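You operate a simulated robot arm through the tools that you are given. There is no shell and no other tool.

Carry out the task below with a simulated robot arm. There is one attempt and no reset: what you move stays moved.

TASK
Set pressure and flow by the job card and run its cylinder out once.
Fine: green fill button first, till its lamp lights; then pressure by the display, then that port's flow knob; hold that port's orange button once, till the rod meets its mark; touch no other port.

Only the result counts: the job must be done as asked and must still hold three seconds after the hand-in. Knocking over, shifting, dropping, spilling or breaking anything else fails it.

THE ROBOT
A 7-joint arm with a four-finger gripper, fixed in place. Base frame: the origin is at the foot of the arm, x ahead of it, y to its left, z up. Readings come in mm, degrees, newtons and seconds.
Its first joint turns from -69.0 to 172.0 degrees. Payload 3.67 kg.
The tool frame sits at the grasp point between the pads (the TCP): z along the fingers, y along the line on which they close. The tips reach 28 mm beyond it. Largest opening 112 mm; the body of the gripper starts 73 mm behind the TCP.
Orientation is that of the tool frame in the base frame, as a unit quaternion [x, y, z, w]. With the fingers straight down and closing along the base's y, the tool's x points along the base's -x, its y along +y and its z along -z.

THE INTERFACE
- The arm moves only by the tool nudge_tool. Its argument "moves" is a list of rows, each a list of 6 numbers: the shift along the tool's x, y, z in cm, then the turn, a rotation vector about the tool's x, y, z in degrees. In form: [[x, y, z, ax, ay, az], ...]. A call has 1 to 20 rows; each row is the pose to reach, as a shift and turn from the pose commanded when the call began, along the tool's axes at that moment. "gripper" is the gripper command, from -1 (shut) to 1 (fully open), values between in proportion, set as the call begins (left out, the last holds). Each row takes 0.2 s and may step no farther than 50 mm and 8.6 degrees from the row before; otherwise, or with a gripper value out of range, the whole call is refused. Where a pose cannot be reached the arm comes as near as it can. A force on the tool above 40 N (or 10 N above the force at the start of the call, whichever is more), or a blocked arm, ends the call early, and 0.2 s more pass. Each finger halts on what it meets, pressing with about 44 N; the grip force reading is that of the motor and also rises with nothing between the fingers. The clock runs only during rows and for 0.2 s after the last one: add rows that repeat a pose to give the fingers time. It gives the time, the measured TCP pose, the force on the tool (base axes), the opening and the grip force at its end, in the units of the frame above (readings bear some noise), with the torque about the TCP (base axes, N m) and any sound that the robot's microphone picked up.
- Cameras (640 x 400 px; columns grow to the right, rows downward): "scene" is fixed at [50.6, -500.9, 1514.5]; the picture's right is [0.02, -1.00, 0.00], its down [-0.58, -0.01, -0.81] and it looks along [0.81, 0.02, -0.58] (base axes); focal length 326 px, centre (320, 200). "wrist" rides on the gripper at [60, -18, -104] in the tool frame; the picture's right is [0.29, 0.96, 0.00], its down [-0.80, 0.24, -0.55] and it looks along [-0.53, 0.16, 0.83] (tool axes); focal length 234 px, centre (320, 200). There is no depth. A picture from a camera that has moved, and an enlarged one, comes with that camera's place and axes in the base frame and with its lens.
- grab_frame(camera): a new picture of that camera. It takes no simulated time.
- move_column(by): slides the trunk up (or, below 0, down) by that many mm; the arm rides with it, the base frame stays. It gives what a move gives, with no picture.
- zoom(camera, box): a new picture of the part [left, top, right, bottom] of that camera's present view, enlarged. It takes no simulated time.
- job_done(): hands the job in; it is judged then, once.

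Places have to be worked out from the pictures, the camera data and where the tool is seen. Open the gripper and draw the arm clear of the work before you hand the job in, unless the task says otherwise.

The tools are called after ">>>" as name(argument=value, ...) on one line, values as JSON. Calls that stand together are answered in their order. nudge_tool: Moves the arm, as the interface text tells. Its arguments: {"type":"object","properties":{"moves":{"type":"array","items":{"type":"array","items":{"type":"number"}}},"gripper":{"type":"number"}},"required":["moves"]} The other tools are called the same way: move_column (by) slides the trunk up or down; grab_frame (camera) takes a picture; zoom (camera, box) takes an enlarged picture of a part of a camera's view; job_done () hands the job in.

At the start:

```text
time: 0.0
tool_pos: [640.7, -357.9, 1238.4]
tcp_rot: [0.001, 1.0, 0.0, 0.001]
wrist_force: [-0.3, 0.1, 0.4]
moment: [-0.01, 0.02, 0.03]
grip_width: 112.3
finger_force: 0.0
trunk travel left (down, up): [-625.0, 215.0]
```

scene: 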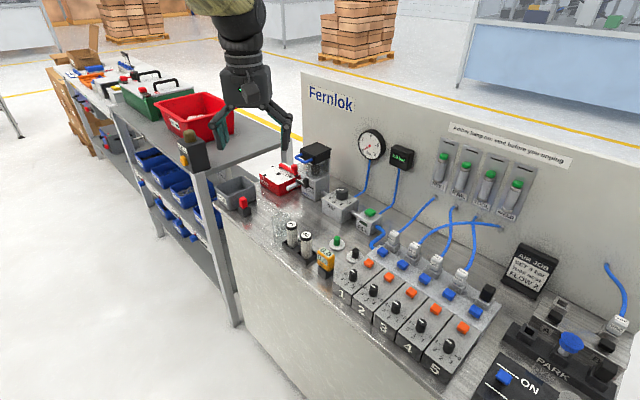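
wrist: 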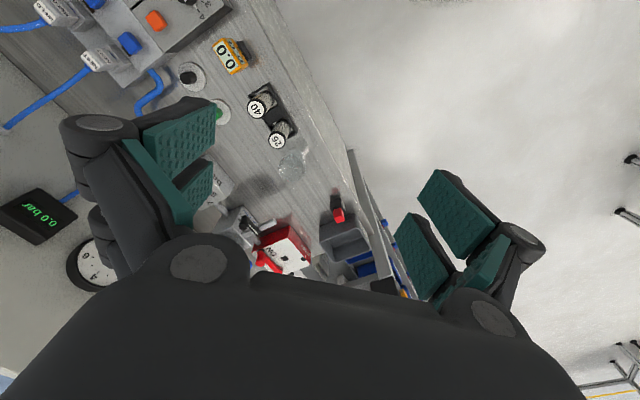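

I start by looking closely at the bench: job card, panel, ports, and valves.

>>> zoom(camera="scene", box=[490, 230, 570, 310])

>>> zoom(camera="scene", box=[320, 220, 500, 385])

>>> zoom(camera="scene", box=[270, 120, 430, 280])

>>> zoom(camera="scene", box=[400, 110, 580, 240])

>>> zoom(camera="scene", box=[460, 240, 640, 400])

```text
5.00 times, centred on (530, 270) of scene
camera zoom: at [50.6, -500.9, 1514.5], right [0.02, -1.0, 0.0], down [-0.58, -0.01, -0.81], along [0.81, 0.02, -0.58], focal length 1628 px, centre (-730, -150)
```

zoom: 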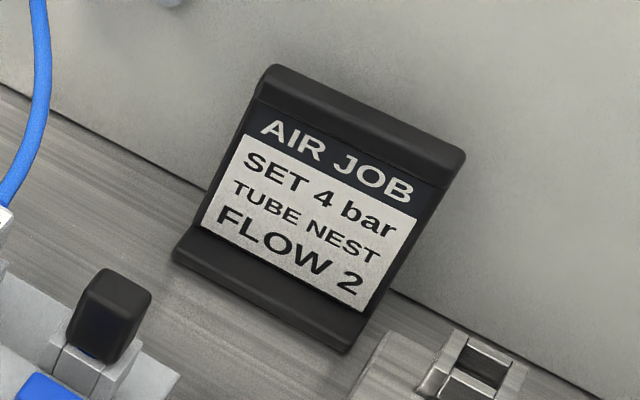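

```text
2.42 times, centred on (410, 302) of scene
camera zoom: at [50.6, -500.9, 1514.5], right [0.02, -1.0, 0.0], down [-0.58, -0.01, -0.81], along [0.81, 0.02, -0.58], focal length 789 px, centre (102, -48)
```

zoom: 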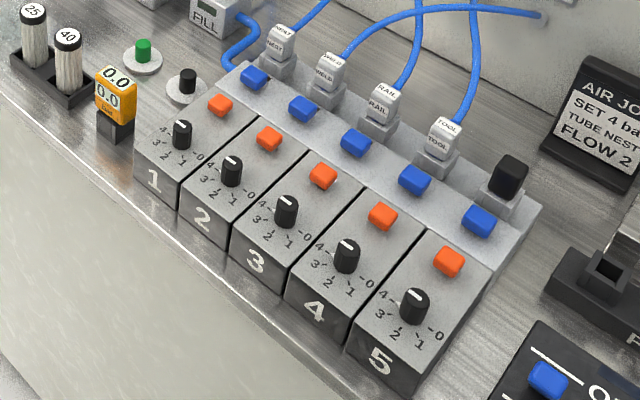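

```text
2.50 times, centred on (350, 200) of scene
camera zoom: at [50.6, -500.9, 1514.5], right [0.02, -1.0, 0.0], down [-0.58, -0.01, -0.81], along [0.81, 0.02, -0.58], focal length 814 px, centre (245, 200)
```

zoom: 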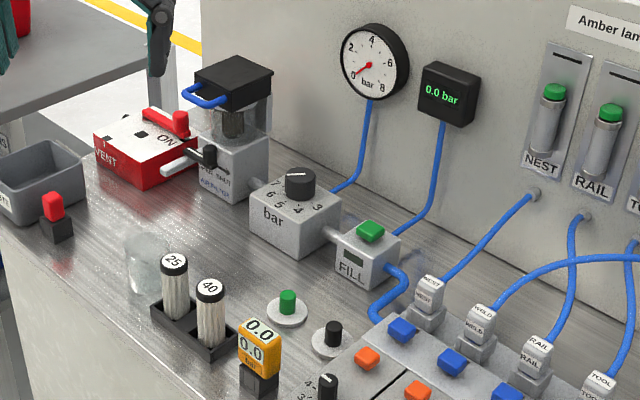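

```text
3.08 times, centred on (490, 175) of scene
camera zoom: at [50.6, -500.9, 1514.5], right [0.02, -1.0, 0.0], down [-0.58, -0.01, -0.81], along [0.81, 0.02, -0.58], focal length 1002 px, centre (-203, 277)
```

zoom: 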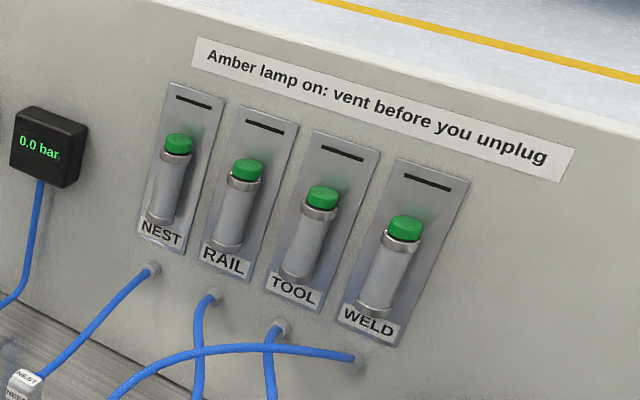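

```text
2.50 times, centred on (550, 320) of scene
camera zoom: at [50.6, -500.9, 1514.5], right [0.02, -1.0, 0.0], down [-0.58, -0.01, -0.81], along [0.81, 0.02, -0.58], focal length 814 px, centre (-255, -100)
```

zoom: 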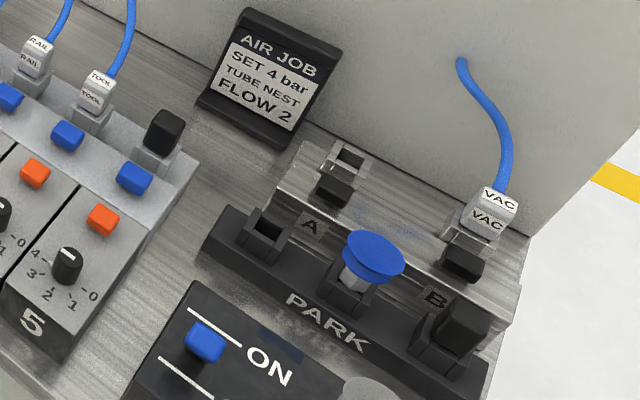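

The card says 4 bar, TUBE NEST, FLOW 2; the NEST tube's plug appears to be on port 1, but I want to verify this close up. The bench runs at about 45° to the base, with port 1's knob near [542,-561,960]; I move the arm at height above there for wrist views.

>>> nudge_tool(moves=[[1.8, -4.0, 0, 0, 0, 0], [3.6, -8, 0, 0, 0, 0], [5.4, -12, 0, 0, 0, 0], [7, -16, 0, 0, 0, 0], [7, -16, 0, 0, 0, 0]])

>>> grab_frame(camera="wrist")

>>> grab_frame(camera="scene")

```text
time: 1.2
tool_pos: [571.9, -515.8, 1239.7]
tcp_rot: [0.0, 1.0, -0.001, 0.0]
wrist_force: [0.2, 0.3, 0.0]
moment: [-0.06, 0.0, -0.04]
grip_width: 112.3
finger_force: 0.1
trunk travel left (down, up): [-625.0, 215.0]
```

```text
taken
camera wrist: at [511.8, -532.6, 1342.7], right [-0.29, 0.96, 0.0], down [0.8, 0.24, 0.55], along [0.53, 0.16, -0.83], focal length 234 px, centre (320, 200)
```

wrist: 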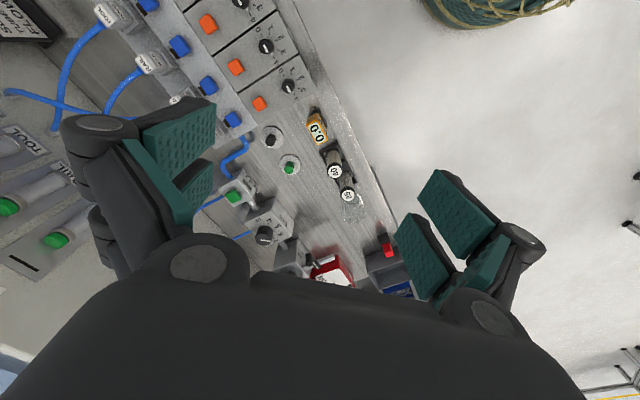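

```text
taken
```

scene: 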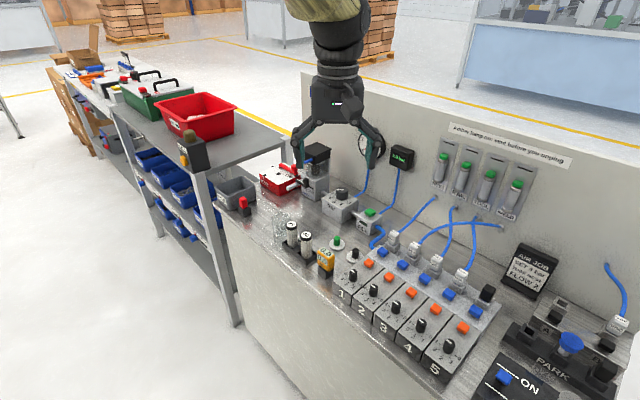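

The wrist view confirms the layout. I turn the tool 45° so that the fingers line up with the bench and the wrist camera looks from the bench's front toward the panel.

>>> nudge_tool(moves=[[0, 0, 0, 0, 0, 7.5], [0, 0, 0, 0, 0, 15], [0, 0, 0, 0, 0, 22.5], [0, 0, 0, 0, 0, 30], [0, 0, 0, 0, 0, 37.5], [0, 0, 0, 0, 0, 45], [0, 0, 0, 0, 0, 45]])

>>> grab_frame(camera="wrist")

```text
time: 2.8
tool_pos: [570.8, -517.8, 1238.1]
tcp_rot: [0.383, 0.924, 0.0, 0.0]
wrist_force: [-0.3, -0.1, 0.6]
moment: [0.02, -0.03, -0.02]
grip_width: 112.0
finger_force: 0.0
trunk travel left (down, up): [-625.0, 215.0]
```

```text
taken
camera wrist: at [516.3, -486.5, 1341.6], right [0.47, 0.88, 0.0], down [0.73, -0.4, 0.55], along [0.49, -0.26, -0.83], focal length 234 px, centre (320, 200)
```

wrist: 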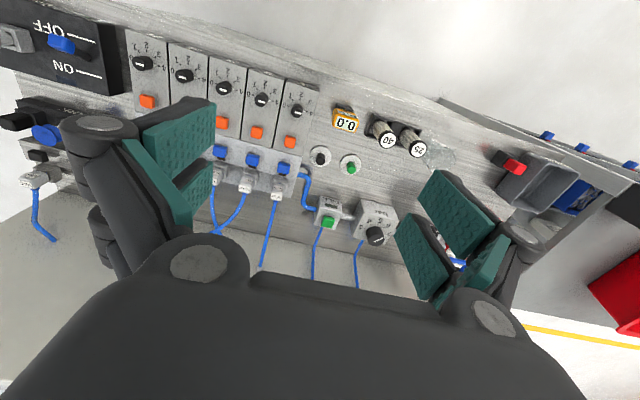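

Triangulating between both cameras puts knob 1 near [585,-567,914], the FILL button near [831,-633,914] and the regulator near [937,-552,905]. Zooming into the wrist view for details.

>>> zoom(camera="wrist", box=[190, 60, 350, 200])

>>> zoom(camera="wrist", box=[280, 130, 440, 270])

>>> zoom(camera="scene", box=[320, 175, 400, 240])

>>> zoom(camera="scene", box=[330, 225, 420, 310])

>>> zoom(camera="scene", box=[250, 140, 340, 200])

```text
2.86 times, centred on (270, 130) of wrist
camera zoom: at [516.3, -486.5, 1341.6], right [0.47, 0.88, 0.0], down [0.73, -0.4, 0.55], along [0.49, -0.26, -0.83], focal length 669 px, centre (463, 400)
```

zoom: 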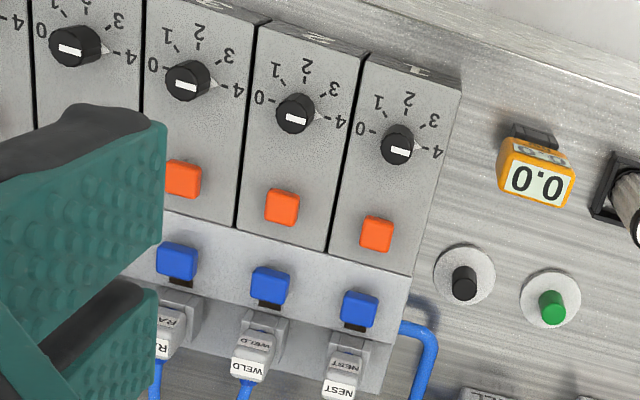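

```text
2.86 times, centred on (360, 200) of wrist
camera zoom: at [516.3, -486.5, 1341.6], right [0.47, 0.88, 0.0], down [0.73, -0.4, 0.55], along [0.49, -0.26, -0.83], focal length 669 px, centre (206, 200)
```

zoom: 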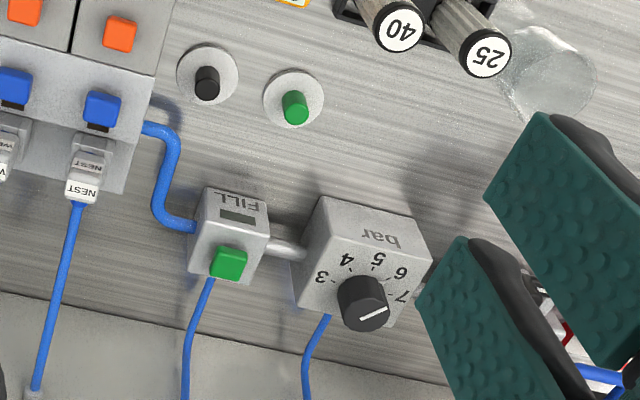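

```text
6.15 times, centred on (360, 208) of scene
camera zoom: at [50.6, -500.9, 1514.5], right [0.02, -1.0, 0.0], down [-0.58, -0.01, -0.81], along [0.81, 0.02, -0.58], focal length 2004 px, centre (74, 154)
```

zoom: 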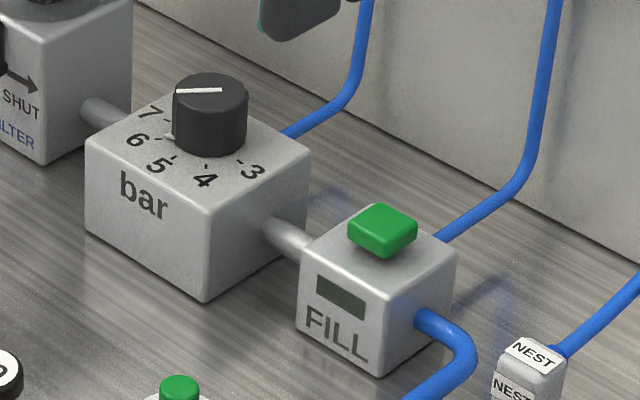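

```text
4.71 times, centred on (375, 268) of scene
camera zoom: at [50.6, -500.9, 1514.5], right [0.02, -1.0, 0.0], down [-0.58, -0.01, -0.81], along [0.81, 0.02, -0.58], focal length 1532 px, centre (61, -118)
```

zoom: 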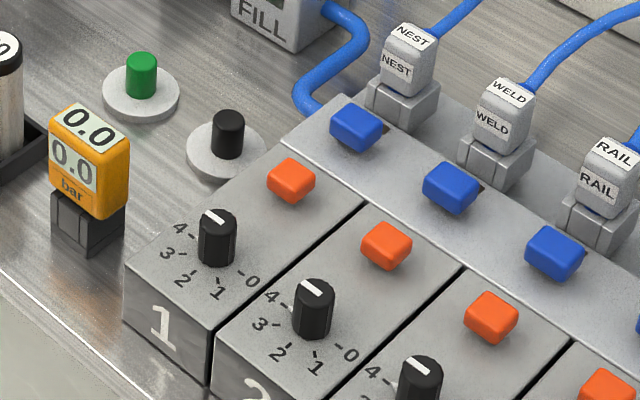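

```text
6.67 times, centred on (295, 170) of scene
camera zoom: at [50.6, -500.9, 1514.5], right [0.02, -1.0, 0.0], down [-0.58, -0.01, -0.81], along [0.81, 0.02, -0.58], focal length 2171 px, centre (487, 400)
```

zoom: 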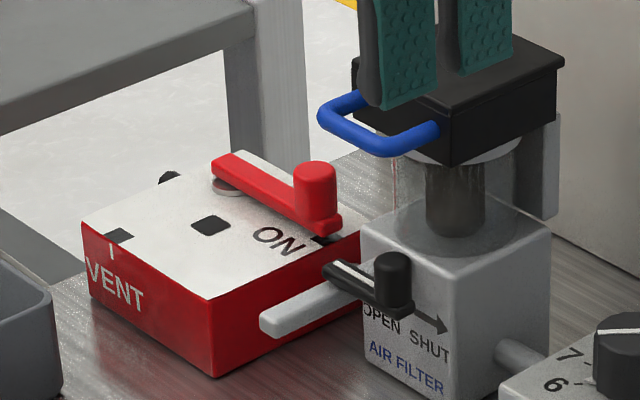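

The VENT valve already points to ON, knob 1 sits near 4, and the regulator's pointer is near 6.5. The FILL button and regulator look far out, so I test reach at a safe height toward [800,-600,1150].

>>> nudge_tool(moves=[[-3.7, 1.75, 1.5, 0, 0, 0], [-7.4, 3.5, 3, 0, 0, 0], [-11, 5.2, 4.5, 0, 0, 0], [-14.7, 7, 6, 0, 0, 0], [-18.4, 8.7, 7.5, 0, 0, 0], [-22, 10.4, 8.8, 0, 0, 0], [-22, 10.4, 8.8, 0, 0, 0]])

>>> grab_frame(camera="wrist")

>>> grab_frame(camera="scene")

```text
time: 4.4
tool_pos: [800.0, -599.0, 1150.7]
tcp_rot: [0.382, 0.924, 0.0, 0.0]
wrist_force: [0.1, 0.4, 0.2]
moment: [-0.03, -0.02, 0.0]
grip_width: 112.0
finger_force: 0.0
trunk travel left (down, up): [-625.0, 215.0]
```

```text
taken
camera wrist: at [744.2, -567.2, 1255.7], right [0.47, 0.88, 0.0], down [0.73, -0.39, 0.56], along [0.49, -0.26, -0.83], focal length 234 px, centre (320, 200)
```

wrist: 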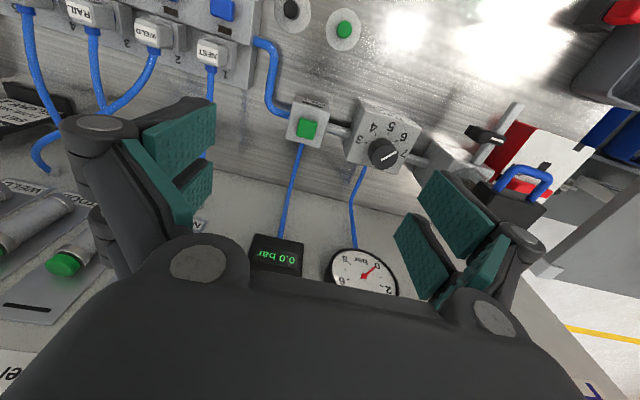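

```text
taken
```

scene: 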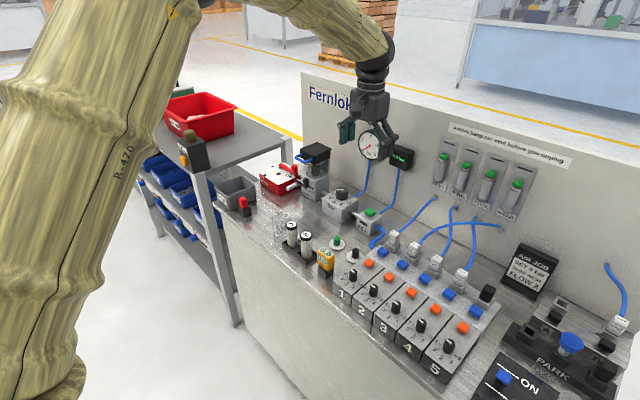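

Reach is fine here (1000 mm radius). I zoom in to verify the port labels by the tubes and to get precise pixel positions for the FILL button and regulator.

>>> zoom(camera="wrist", box=[260, 80, 460, 205])

>>> zoom(camera="wrist", box=[60, 0, 260, 120])

>>> zoom(camera="wrist", box=[230, 200, 430, 310])

>>> zoom(camera="scene", box=[320, 130, 420, 240])

```text
3.20 times, centred on (360, 142) of wrist
camera zoom: at [744.2, -567.2, 1255.7], right [0.47, 0.88, 0.0], down [0.73, -0.39, 0.56], along [0.49, -0.26, -0.83], focal length 749 px, centre (192, 384)
```

zoom: 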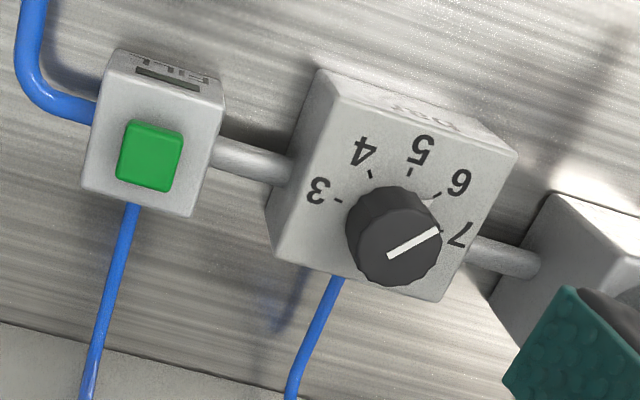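

```text
3.20 times, centred on (160, 60) of wrist
camera zoom: at [744.2, -567.2, 1255.7], right [0.47, 0.88, 0.0], down [0.73, -0.39, 0.56], along [0.49, -0.26, -0.83], focal length 749 px, centre (832, 648)
```

zoom: 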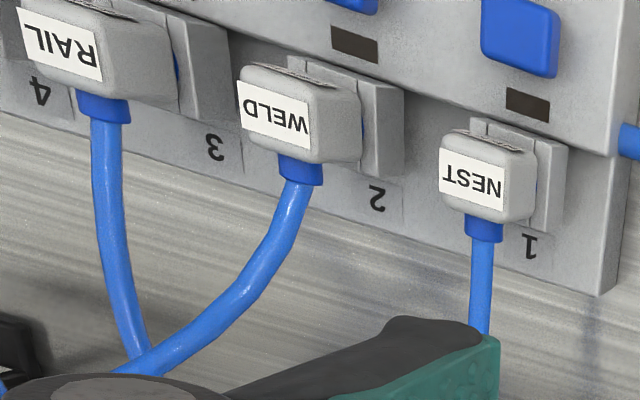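

```text
3.20 times, centred on (330, 255) of wrist
camera zoom: at [744.2, -567.2, 1255.7], right [0.47, 0.88, 0.0], down [0.73, -0.39, 0.56], along [0.49, -0.26, -0.83], focal length 749 px, centre (288, 24)
```

zoom: 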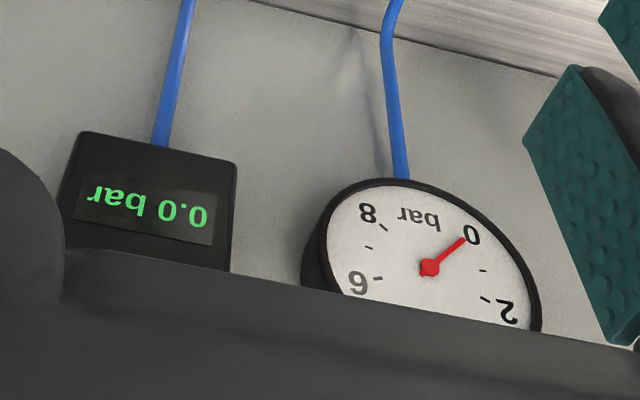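

```text
3.64 times, centred on (370, 185) of scene
camera zoom: at [50.6, -500.9, 1514.5], right [0.02, -1.0, 0.0], down [-0.58, -0.01, -0.81], along [0.81, 0.02, -0.58], focal length 1184 px, centre (138, 254)
```

zoom: 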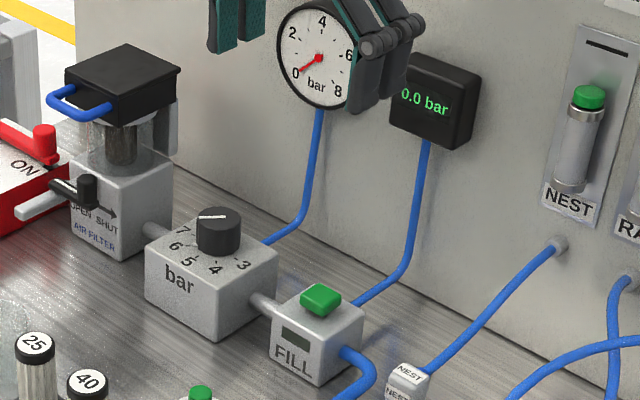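

Port numbers by the plugs confirm that NEST is on port 1. I triangulate the FILL button top at about [821,-630,927] and the regulator knob top at [902,-550,946]; now I close the fingers and move above the FILL button to z≈1000.

>>> nudge_tool(gripper=-1, moves=[[-1, -0.2, 4, 0, 0, 0], [-2, -0.4, 8, 0, 0, 0], [-3, -0.6, 12, 0, 0, 0], [-3.68, -0.71, 15, 0, 0, 0], [-3.68, -0.71, 15, 0, 0, 0]])

>>> grab_frame(camera="wrist")

>>> zoom(camera="scene", box=[320, 130, 420, 240])

```text
time: 5.6
tool_pos: [820.5, -629.9, 999.8]
tcp_rot: [0.383, 0.924, 0.0, 0.0]
wrist_force: [-0.3, 0.5, 0.9]
moment: [0.0, 0.0, 0.05]
grip_width: 0.1
finger_force: 35.9
trunk travel left (down, up): [-625.0, 215.0]
```

```text
taken
camera wrist: at [766.8, -598.9, 1104.1], right [0.47, 0.88, 0.0], down [0.73, -0.39, 0.55], along [0.49, -0.26, -0.83], focal length 234 px, centre (320, 200)
```

wrist: 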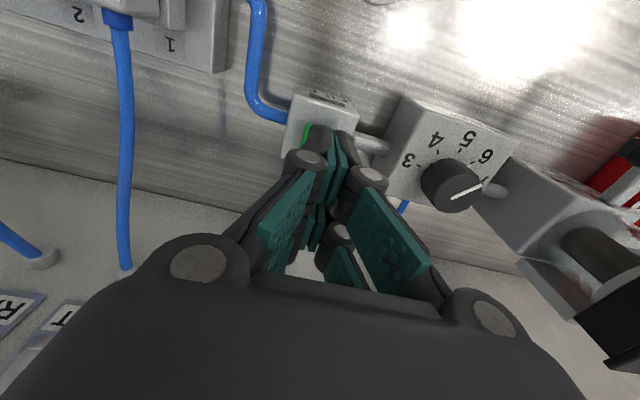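

```text
3.64 times, centred on (370, 185) of scene
camera zoom: at [50.6, -500.9, 1514.5], right [0.02, -1.0, 0.0], down [-0.58, -0.01, -0.81], along [0.81, 0.02, -0.58], focal length 1184 px, centre (138, 254)
```

zoom: 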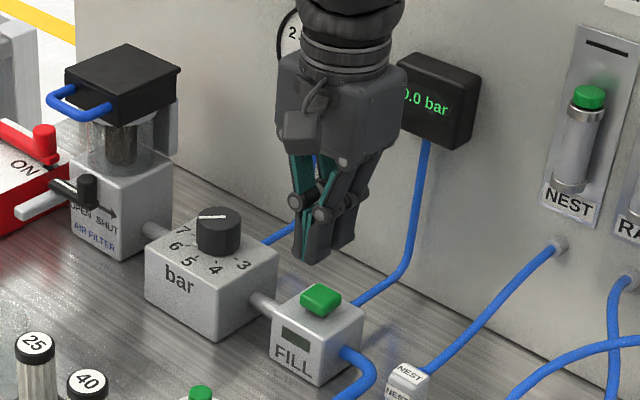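

The tip is right above the FILL button in both views. I descend slowly to near contact and watch the force.

>>> nudge_tool(moves=[[0, 0, 2, 0, 0, 0], [0, 0, 3.5, 0, 0, 0], [0, 0, 4.0, 0, 0, 0], [0, 0, 4.4, 0, 0, 0], [0, 0, 4.6, 0, 0, 0]])

>>> zoom(camera="scene", box=[320, 130, 420, 240])

```text
time: 6.8
tool_pos: [822.7, -630.5, 953.9]
tcp_rot: [0.383, 0.924, 0.0, 0.001]
wrist_force: [0.2, -0.4, 0.3]
moment: [-0.02, 0.02, -0.01]
grip_width: 6.1
finger_force: 35.1
trunk travel left (down, up): [-625.0, 215.0]
```

```text
3.64 times, centred on (370, 185) of scene
camera zoom: at [50.6, -500.9, 1514.5], right [0.02, -1.0, 0.0], down [-0.58, -0.01, -0.81], along [0.81, 0.02, -0.58], focal length 1184 px, centre (138, 254)
```

zoom: 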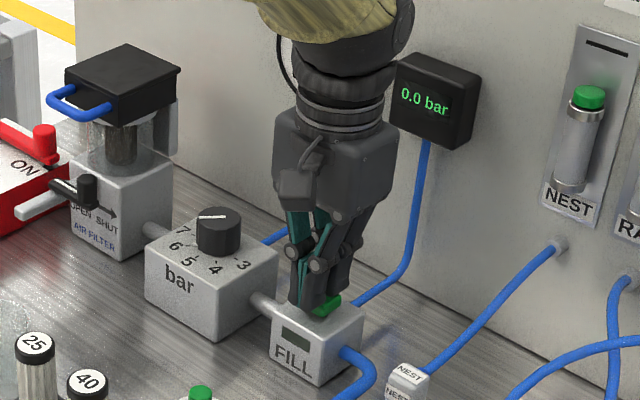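

No force yet, but the grip width has changed to 6 mm. I check the wrist view before pressing further.

>>> grab_frame(camera="wrist")

>>> zoom(camera="wrist", box=[250, 80, 410, 200])

>>> zoom(camera="scene", box=[340, 190, 390, 240])

```text
taken
camera wrist: at [767.1, -599.5, 1057.5], right [0.47, 0.88, 0.0], down [0.73, -0.39, 0.55], along [0.49, -0.26, -0.83], focal length 234 px, centre (320, 200)
```

wrist: 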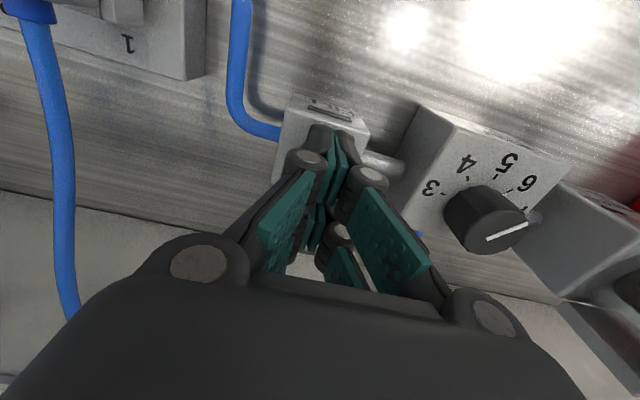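

```text
3.33 times, centred on (330, 140) of wrist
camera zoom: at [767.1, -599.5, 1057.5], right [0.47, 0.88, 0.0], down [0.73, -0.39, 0.55], along [0.49, -0.26, -0.83], focal length 781 px, centre (287, 400)
```

zoom: 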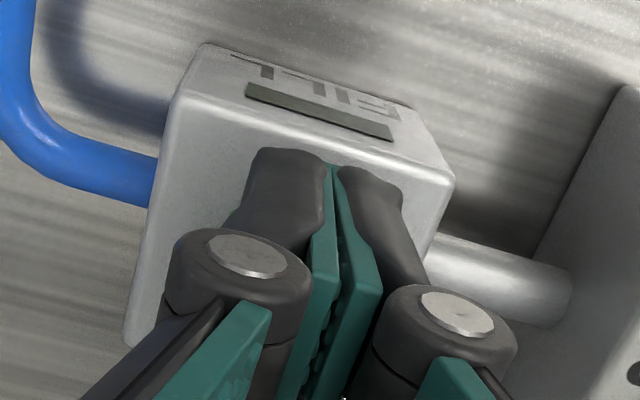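

```text
8.00 times, centred on (365, 215) of scene
camera zoom: at [50.6, -500.9, 1514.5], right [0.02, -1.0, 0.0], down [-0.58, -0.01, -0.81], along [0.81, 0.02, -0.58], focal length 2605 px, centre (-40, 80)
```

zoom: 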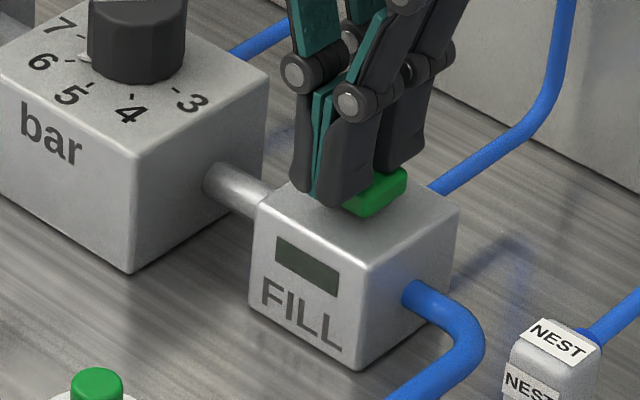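

The gripper has two prongs per side, straddling along the bench depth, with the button under its middle. I press 2 mm further and see what the force and button do.

>>> nudge_tool(moves=[[0, 0, 0.2, 0, 0, 0], [0, 0, 0.2, 0, 0, 0]])

>>> zoom(camera="scene", box=[340, 190, 390, 240])

```text
time: 7.4
tool_pos: [822.2, -630.3, 951.4]
tcp_rot: [0.383, 0.924, 0.0, 0.001]
wrist_force: [0.5, 0.3, 1.2]
moment: [0.0, 0.01, -0.03]
grip_width: 5.8
finger_force: 35.8
trunk travel left (down, up): [-625.0, 215.0]
```

```text
8.00 times, centred on (365, 215) of scene
camera zoom: at [50.6, -500.9, 1514.5], right [0.02, -1.0, 0.0], down [-0.58, -0.01, -0.81], along [0.81, 0.02, -0.58], focal length 2605 px, centre (-40, 80)
```

zoom: 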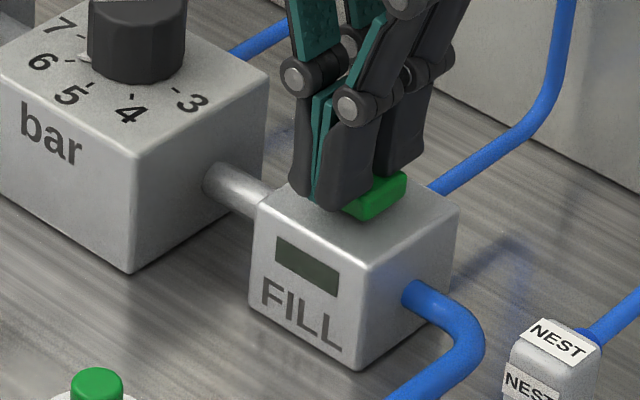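

I compare the button's height by zooming more tightly from both cameras.

>>> zoom(camera="scene", box=[350, 200, 390, 225])

>>> zoom(camera="wrist", box=[270, 90, 380, 160])

```text
16.00 times, centred on (370, 212) of scene
camera zoom: at [50.6, -500.9, 1514.5], right [0.02, -1.0, 0.0], down [-0.58, -0.01, -0.81], along [0.81, 0.02, -0.58], focal length 5210 px, centre (-480, 0)
```

zoom: 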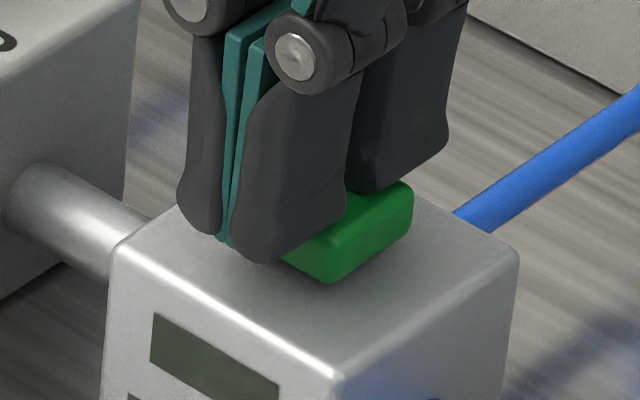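

```text
5.71 times, centred on (325, 125) of wrist
camera zoom: at [766.9, -599.4, 1055.8], right [0.47, 0.88, 0.0], down [0.73, -0.39, 0.55], along [0.49, -0.26, -0.83], focal length 1338 px, centre (291, 629)
```

zoom: 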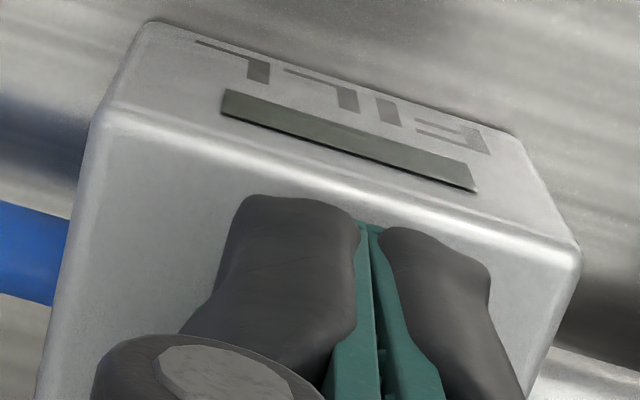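

The gripper is offset: the button centre looks about 9 mm further along the bench (toward port 1) and 5 mm nearer the front than the TCP. I raise, correct, and look again.

>>> nudge_tool(moves=[[0, 0, -1.5, 0, 0, 0], [0.5, -0.8, -1.5, 0, 0, 0], [0.5, -0.8, -1.5, 0, 0, 0]])

>>> zoom(camera="scene", box=[350, 195, 390, 220])

>>> zoom(camera="wrist", box=[270, 90, 380, 160])

```text
time: 8.2
tool_pos: [811.0, -632.9, 966.9]
tcp_rot: [0.382, 0.924, 0.001, -0.001]
wrist_force: [0.1, -0.3, 0.0]
moment: [0.01, -0.02, -0.04]
grip_width: 0.0
finger_force: 35.8
trunk travel left (down, up): [-625.0, 215.0]
```

```text
16.00 times, centred on (370, 208) of scene
camera zoom: at [50.6, -500.9, 1514.5], right [0.02, -1.0, 0.0], down [-0.58, -0.01, -0.81], along [0.81, 0.02, -0.58], focal length 5210 px, centre (-480, 80)
```

zoom: 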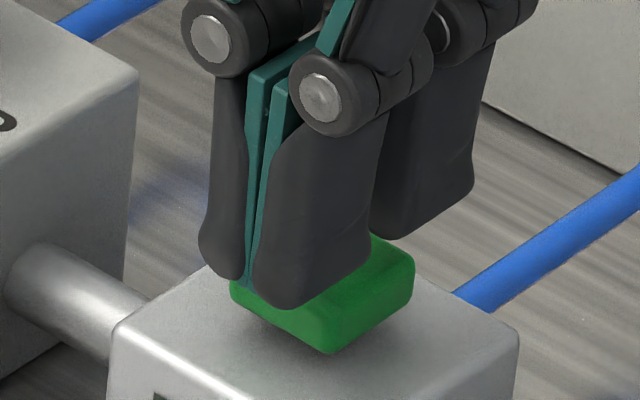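

```text
5.71 times, centred on (325, 125) of wrist
camera zoom: at [758.1, -601.5, 1070.7], right [0.47, 0.88, 0.0], down [0.73, -0.39, 0.55], along [0.49, -0.26, -0.83], focal length 1338 px, centre (291, 629)
```

zoom: 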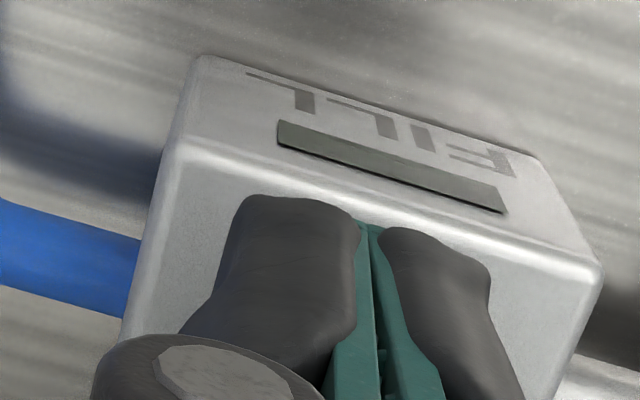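

Grip is fully closed again and the button popped back up about 2.5 mm, so it was being pressed. I fine-correct by 3 mm in each direction and press, 5 mm deep, holding for a moment.

>>> nudge_tool(moves=[[-0.3, 0.3, 0, 0, 0, 0], [-0.3, 0.3, 1.0, 0, 0, 0], [-0.3, 0.3, 1.4, 0, 0, 0], [-0.3, 0.3, 1.7, 0, 0, 0], [-0.3, 0.3, 1.8, 0, 0, 0], [-0.3, 0.3, 1.8, 0, 0, 0], [-0.3, 0.3, 1.8, 0, 0, 0]])

>>> zoom(camera="scene", box=[350, 195, 390, 220])

>>> zoom(camera="scene", box=[320, 130, 420, 240])

```text
time: 9.8
tool_pos: [816.9, -632.6, 949.6]
tcp_rot: [0.383, 0.924, -0.001, 0.0]
wrist_force: [2.1, -2.3, 5.9]
moment: [-0.04, -0.05, 0.02]
grip_width: 6.1
finger_force: 35.8
trunk travel left (down, up): [-625.0, 215.0]
heard: click
```

```text
16.00 times, centred on (370, 208) of scene
camera zoom: at [50.6, -500.9, 1514.5], right [0.02, -1.0, 0.0], down [-0.58, -0.01, -0.81], along [0.81, 0.02, -0.58], focal length 5210 px, centre (-480, 80)
```

zoom: 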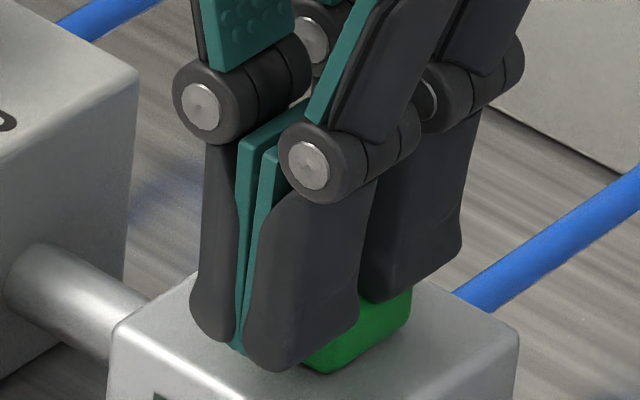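

```text
3.64 times, centred on (370, 185) of scene
camera zoom: at [50.6, -500.9, 1514.5], right [0.02, -1.0, 0.0], down [-0.58, -0.01, -0.81], along [0.81, 0.02, -0.58], focal length 1184 px, centre (138, 254)
```

zoom: 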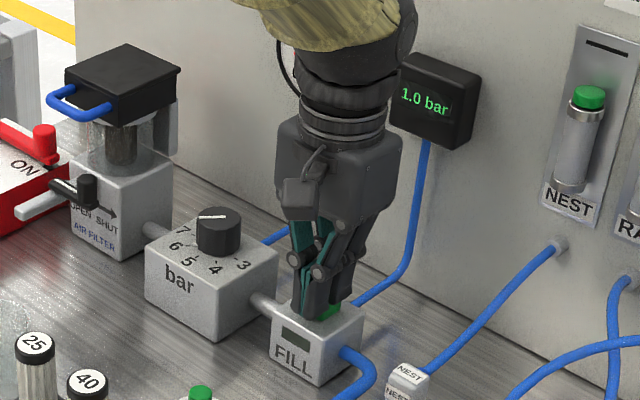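

A click was heard and the display rises to 1.0 bar: the press works. I keep holding and check the lamp.

>>> nudge_tool(moves=[[0, 0, 0, 0, 0, 0], [0, 0, 0, 0, 0, 0], [0, 0, 0, 0, 0, 0], [0, 0, 0, 0, 0, 0], [0, 0, 0, 0, 0, 0], [0, 0, 0, 0, 0, 0], [0, 0, 0, 0, 0, 0], [0, 0, 0, 0, 0, 0], [0, 0, 0, 0, 0, 0], [0, 0, 0, 0, 0, 0]])

>>> zoom(camera="scene", box=[320, 130, 420, 240])

```text
time: 12.0
tool_pos: [816.9, -633.2, 950.0]
tcp_rot: [0.383, 0.924, 0.001, 0.0]
wrist_force: [0.8, -0.6, 6.3]
moment: [-0.02, -0.04, 0.03]
grip_width: 5.9
finger_force: 35.4
trunk travel left (down, up): [-625.0, 215.0]
```

```text
3.64 times, centred on (370, 185) of scene
camera zoom: at [50.6, -500.9, 1514.5], right [0.02, -1.0, 0.0], down [-0.58, -0.01, -0.81], along [0.81, 0.02, -0.58], focal length 1184 px, centre (138, 254)
```

zoom: 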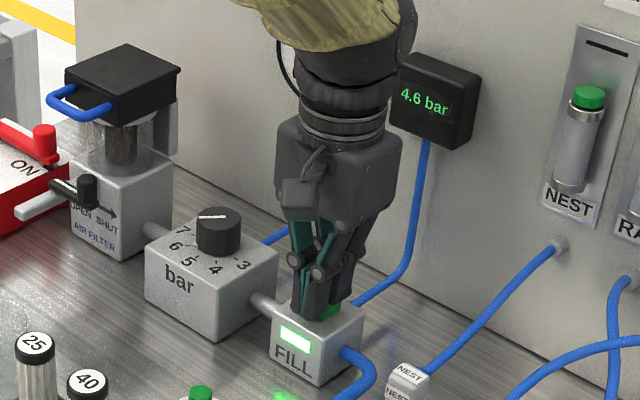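

The fill lamp is lit, display 4.6 bar. I release by raising straight up 5 cm, and look at the display and lamp again.

>>> nudge_tool(moves=[[0, 0, -2, 0, 0, 0], [0, 0, -6, 0, 0, 0], [0, 0, -10, 0, 0, 0], [0, 0, -10, 0, 0, 0]])

>>> zoom(camera="scene", box=[320, 130, 420, 240])

>>> grab_frame(camera="wrist")

```text
time: 13.0
tool_pos: [817.4, -633.0, 1049.0]
tcp_rot: [0.382, 0.924, 0.0, -0.001]
wrist_force: [-0.5, 0.2, -0.4]
moment: [-0.03, 0.0, -0.01]
grip_width: 0.0
finger_force: 35.5
trunk travel left (down, up): [-625.0, 215.0]
```

```text
3.64 times, centred on (370, 185) of scene
camera zoom: at [50.6, -500.9, 1514.5], right [0.02, -1.0, 0.0], down [-0.58, -0.01, -0.81], along [0.81, 0.02, -0.58], focal length 1184 px, centre (138, 254)
```

zoom: 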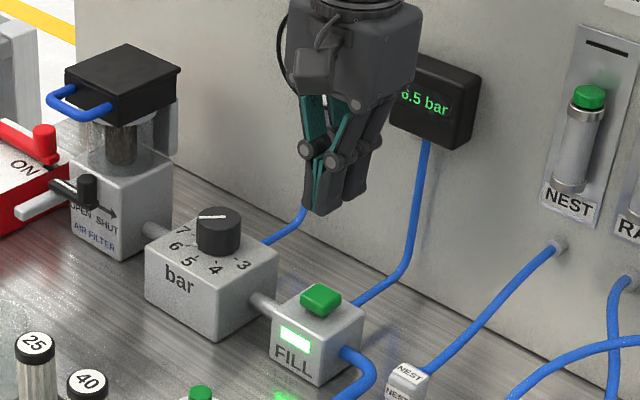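

```text
taken
camera wrist: at [762.8, -602.4, 1152.8], right [0.47, 0.88, 0.0], down [0.73, -0.39, 0.55], along [0.49, -0.26, -0.83], focal length 234 px, centre (320, 200)
```

wrist: 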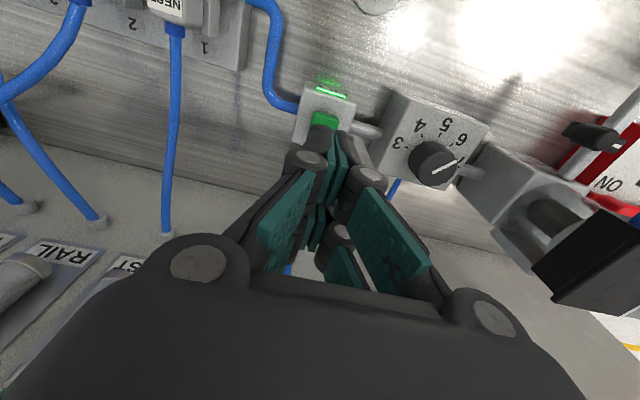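

Fill is complete: lamp lit and the display reads 6.5 bar. Next is the regulator knob at about [900,-550,946] (≈39 mm dia, ≈28 mm tall); I open the gripper to about 70 mm and move above it.

>>> nudge_tool(gripper=0.25, moves=[[0, 3, -1, 0, 0, 0], [0, 7, -1, 0, 0, 0], [0, 11.0, -1, 0, 0, 0], [0, 11.7, -1, 0, 0, 0], [0, 11.7, -1, 0, 0, 0]])

>>> grab_frame(camera="wrist")

>>> zoom(camera="scene", box=[290, 130, 410, 240])

```text
time: 14.2
tool_pos: [899.8, -549.1, 1057.9]
tcp_rot: [0.383, 0.924, 0.0, 0.001]
wrist_force: [1.0, 0.0, 0.1]
moment: [-0.01, 0.0, 0.01]
grip_width: 70.1
finger_force: 0.1
trunk travel left (down, up): [-625.0, 215.0]
```

```text
taken
camera wrist: at [845.0, -518.0, 1162.8], right [0.47, 0.88, 0.0], down [0.73, -0.39, 0.55], along [0.49, -0.26, -0.83], focal length 234 px, centre (320, 200)
```

wrist: 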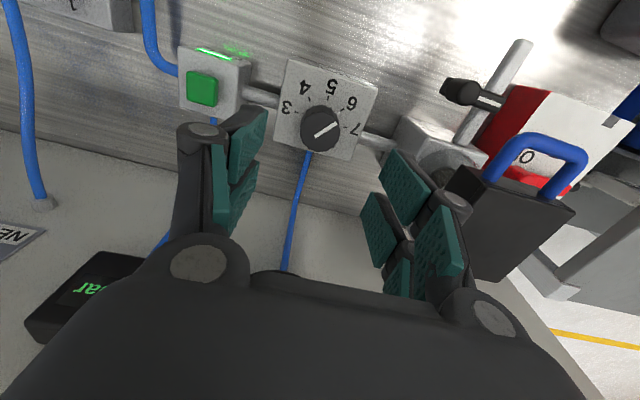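

```text
3.64 times, centred on (350, 185) of scene
camera zoom: at [50.6, -500.9, 1514.5], right [0.02, -1.0, 0.0], down [-0.58, -0.01, -0.81], along [0.81, 0.02, -0.58], focal length 1184 px, centre (211, 254)
```

zoom: 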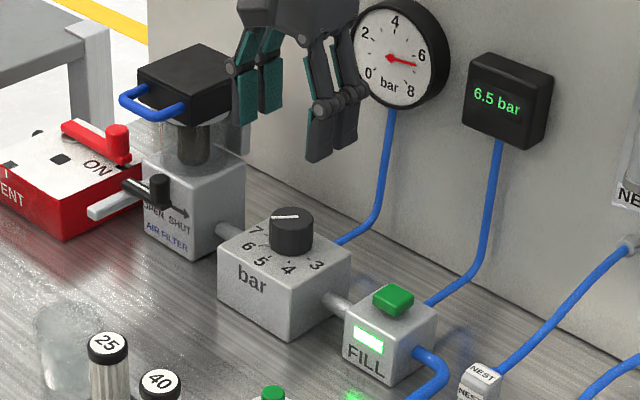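

The display reads 6.5 bar, and the knob appears centred under the TCP in the wrist view. I check with a zoom before descending.

>>> zoom(camera="wrist", box=[260, 60, 400, 170])

```text
3.64 times, centred on (330, 115) of wrist
camera zoom: at [845.0, -518.0, 1162.8], right [0.47, 0.88, 0.0], down [0.73, -0.39, 0.55], along [0.49, -0.26, -0.83], focal length 852 px, centre (284, 509)
```

zoom: 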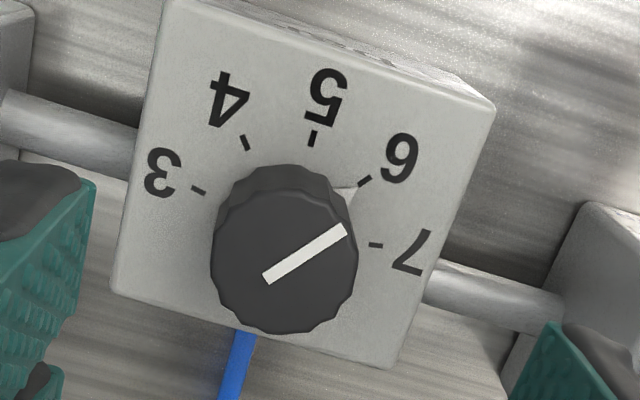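

The pointer sits at dial 6 while the display shows 6.5, so the dial indeed reads wrong. I descend to just above the knob top, then check clearance.

>>> nudge_tool(moves=[[-0.2, 0, 3, 0, 0, 0], [-0.2, 0, 6, 0, 0, 0], [-0.2, 0, 7.3, 0, 0, 0], [-0.2, 0, 7.3, 0, 0, 0]])

>>> zoom(camera="scene", box=[310, 160, 390, 220])

>>> grab_frame(camera="wrist")

```text
time: 15.2
tool_pos: [899.9, -550.6, 985.7]
tcp_rot: [0.383, 0.924, 0.0, 0.0]
wrist_force: [0.0, -0.2, -0.3]
moment: [0.01, -0.04, 0.0]
grip_width: 70.0
finger_force: 0.0
trunk travel left (down, up): [-625.0, 215.0]
```

```text
6.67 times, centred on (350, 190) of scene
camera zoom: at [50.6, -500.9, 1514.5], right [0.02, -1.0, 0.0], down [-0.58, -0.01, -0.81], along [0.81, 0.02, -0.58], focal length 2171 px, centre (120, 267)
```

zoom: 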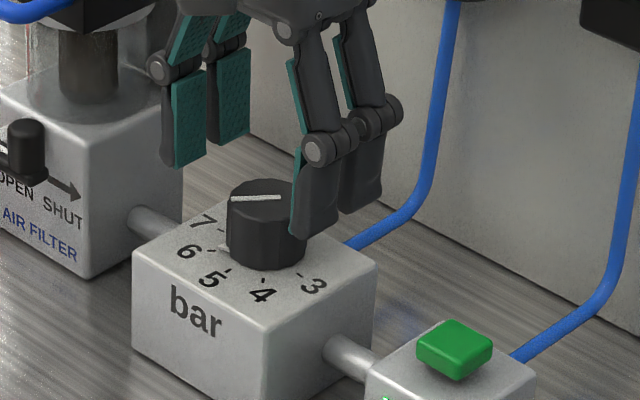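

```text
taken
camera wrist: at [845.7, -520.0, 1089.0], right [0.47, 0.88, 0.0], down [0.73, -0.39, 0.55], along [0.49, -0.26, -0.83], focal length 234 px, centre (320, 200)
```

wrist: 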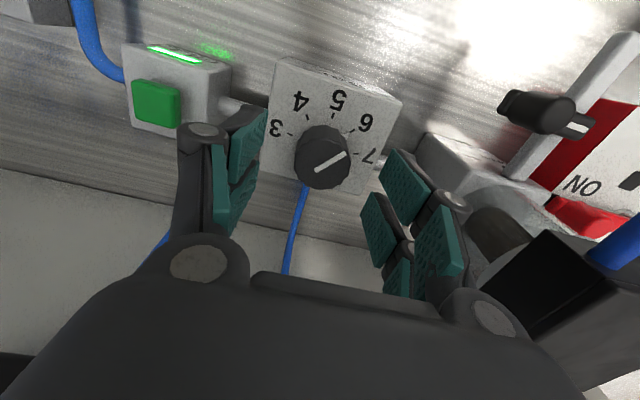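

Fingers straddle the knob with good clearance from the filter. I shift 2 mm toward the panel, lower so the tips are about 7 mm above the box, then close on the knob.

>>> nudge_tool(moves=[[-0.2, -0.1, 1.5, 0, 0, 0], [-0.2, -0.1, 2.8, 0, 0, 0], [-0.2, -0.1, 3.2, 0, 0, 0], [-0.2, -0.1, 3.2, 0, 0, 0]])

>>> zoom(camera="scene", box=[310, 160, 390, 220])

```text
time: 16.2
tool_pos: [902.1, -552.1, 952.8]
tcp_rot: [0.382, 0.924, 0.0, 0.001]
wrist_force: [0.1, 0.7, -0.1]
moment: [0.0, -0.03, 0.04]
grip_width: 70.0
finger_force: 0.1
trunk travel left (down, up): [-625.0, 215.0]
```

```text
6.67 times, centred on (350, 190) of scene
camera zoom: at [50.6, -500.9, 1514.5], right [0.02, -1.0, 0.0], down [-0.58, -0.01, -0.81], along [0.81, 0.02, -0.58], focal length 2171 px, centre (120, 267)
```

zoom: 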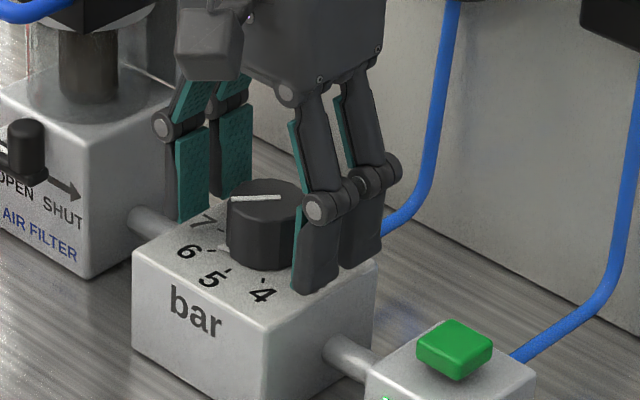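

Position is good. I close the fingers on the knob.

>>> nudge_tool(gripper=-1, moves=[[0, 0, 0, 0, 0, 0], [0, 0, 0, 0, 0, 0], [0, 0, 0, 0, 0, 0]])

>>> zoom(camera="scene", box=[310, 160, 390, 220])

>>> zoom(camera="scene", box=[320, 120, 420, 220])

```text
time: 17.0
tool_pos: [903.7, -550.5, 954.1]
tcp_rot: [0.381, 0.924, 0.001, 0.001]
wrist_force: [17.2, 12.6, 0.8]
moment: [0.37, -0.69, 0.04]
grip_width: 36.3
finger_force: 45.2
trunk travel left (down, up): [-625.0, 215.0]
```

```text
6.67 times, centred on (350, 190) of scene
camera zoom: at [50.6, -500.9, 1514.5], right [0.02, -1.0, 0.0], down [-0.58, -0.01, -0.81], along [0.81, 0.02, -0.58], focal length 2171 px, centre (120, 267)
```

zoom: 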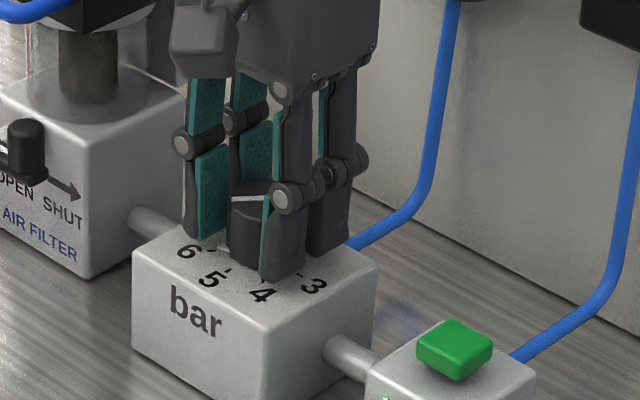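

```text
4.00 times, centred on (370, 170) of scene
camera zoom: at [50.6, -500.9, 1514.5], right [0.02, -1.0, 0.0], down [-0.58, -0.01, -0.81], along [0.81, 0.02, -0.58], focal length 1302 px, centre (120, 320)
```

zoom: 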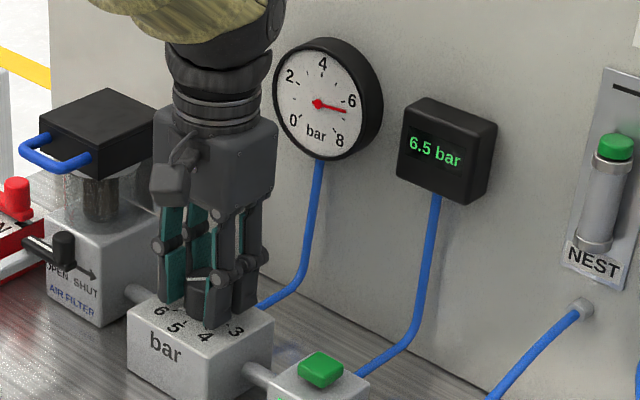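

The knob is gripped (36 mm), with a 21 N side force indicating about 3 mm offset along the closing axis. I relax that by shifting 0.3 cm, then turn 16° counter-clockwise seen from above (negative about tool z) as a test.

>>> nudge_tool(moves=[[0, 0.3, 0, 0, 0, 0], [0, 0.3, 0, 0, 0, 0], [0, 0.3, 0, 0, 0, -8], [0, 0.3, 0, 0, 0, -16], [0, 0.3, 0, 0, 0, -16]])

>>> zoom(camera="scene", box=[320, 120, 420, 220])

```text
time: 18.2
tool_pos: [902.9, -551.4, 953.5]
tcp_rot: [0.251, 0.968, 0.0, 0.0]
wrist_force: [8.2, 4.5, 2.7]
moment: [-0.08, -0.04, 0.01]
grip_width: 36.4
finger_force: 45.2
trunk travel left (down, up): [-625.0, 215.0]
```

```text
4.00 times, centred on (370, 170) of scene
camera zoom: at [50.6, -500.9, 1514.5], right [0.02, -1.0, 0.0], down [-0.58, -0.01, -0.81], along [0.81, 0.02, -0.58], focal length 1302 px, centre (120, 320)
```

zoom: 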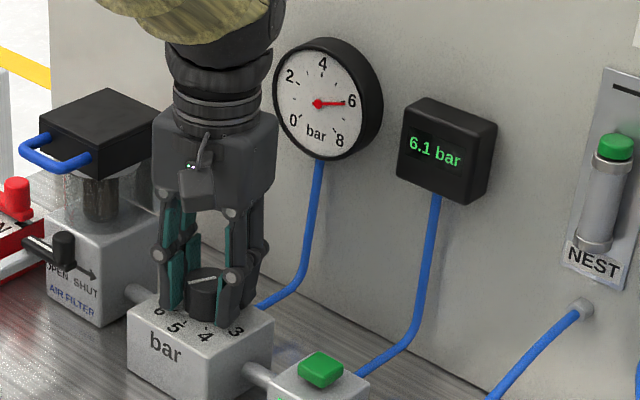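

The display fell to 6.1 bar, about 40° per bar as expected. About 84° more is needed; I turn 40° and check.

>>> nudge_tool(moves=[[0, 0, 0, 0, 0, -8], [0, 0, 0, 0, 0, -16], [0, 0, 0, 0, 0, -24], [0, 0, 0, 0, 0, -32], [0, 0, 0, 0, 0, -40], [0, 0, 0, 0, 0, -40]])

>>> zoom(camera="scene", box=[320, 120, 420, 220])

```text
time: 19.6
tool_pos: [904.2, -552.6, 952.1]
tcp_rot: [-0.096, 0.995, 0.0, 0.001]
wrist_force: [8.9, -6.0, 5.5]
moment: [-0.36, 0.0, -0.01]
grip_width: 36.6
finger_force: 45.1
trunk travel left (down, up): [-625.0, 215.0]
```

```text
4.00 times, centred on (370, 170) of scene
camera zoom: at [50.6, -500.9, 1514.5], right [0.02, -1.0, 0.0], down [-0.58, -0.01, -0.81], along [0.81, 0.02, -0.58], focal length 1302 px, centre (120, 320)
```

zoom: 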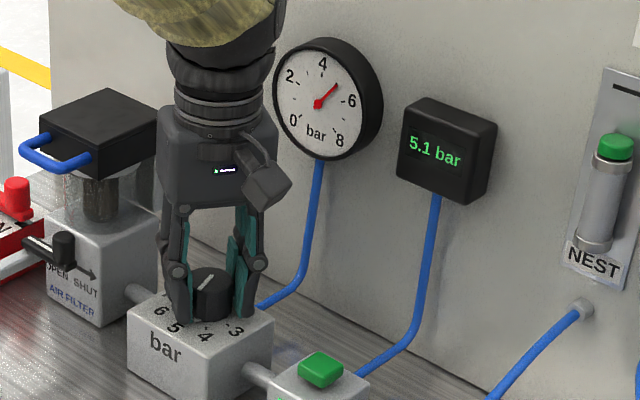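

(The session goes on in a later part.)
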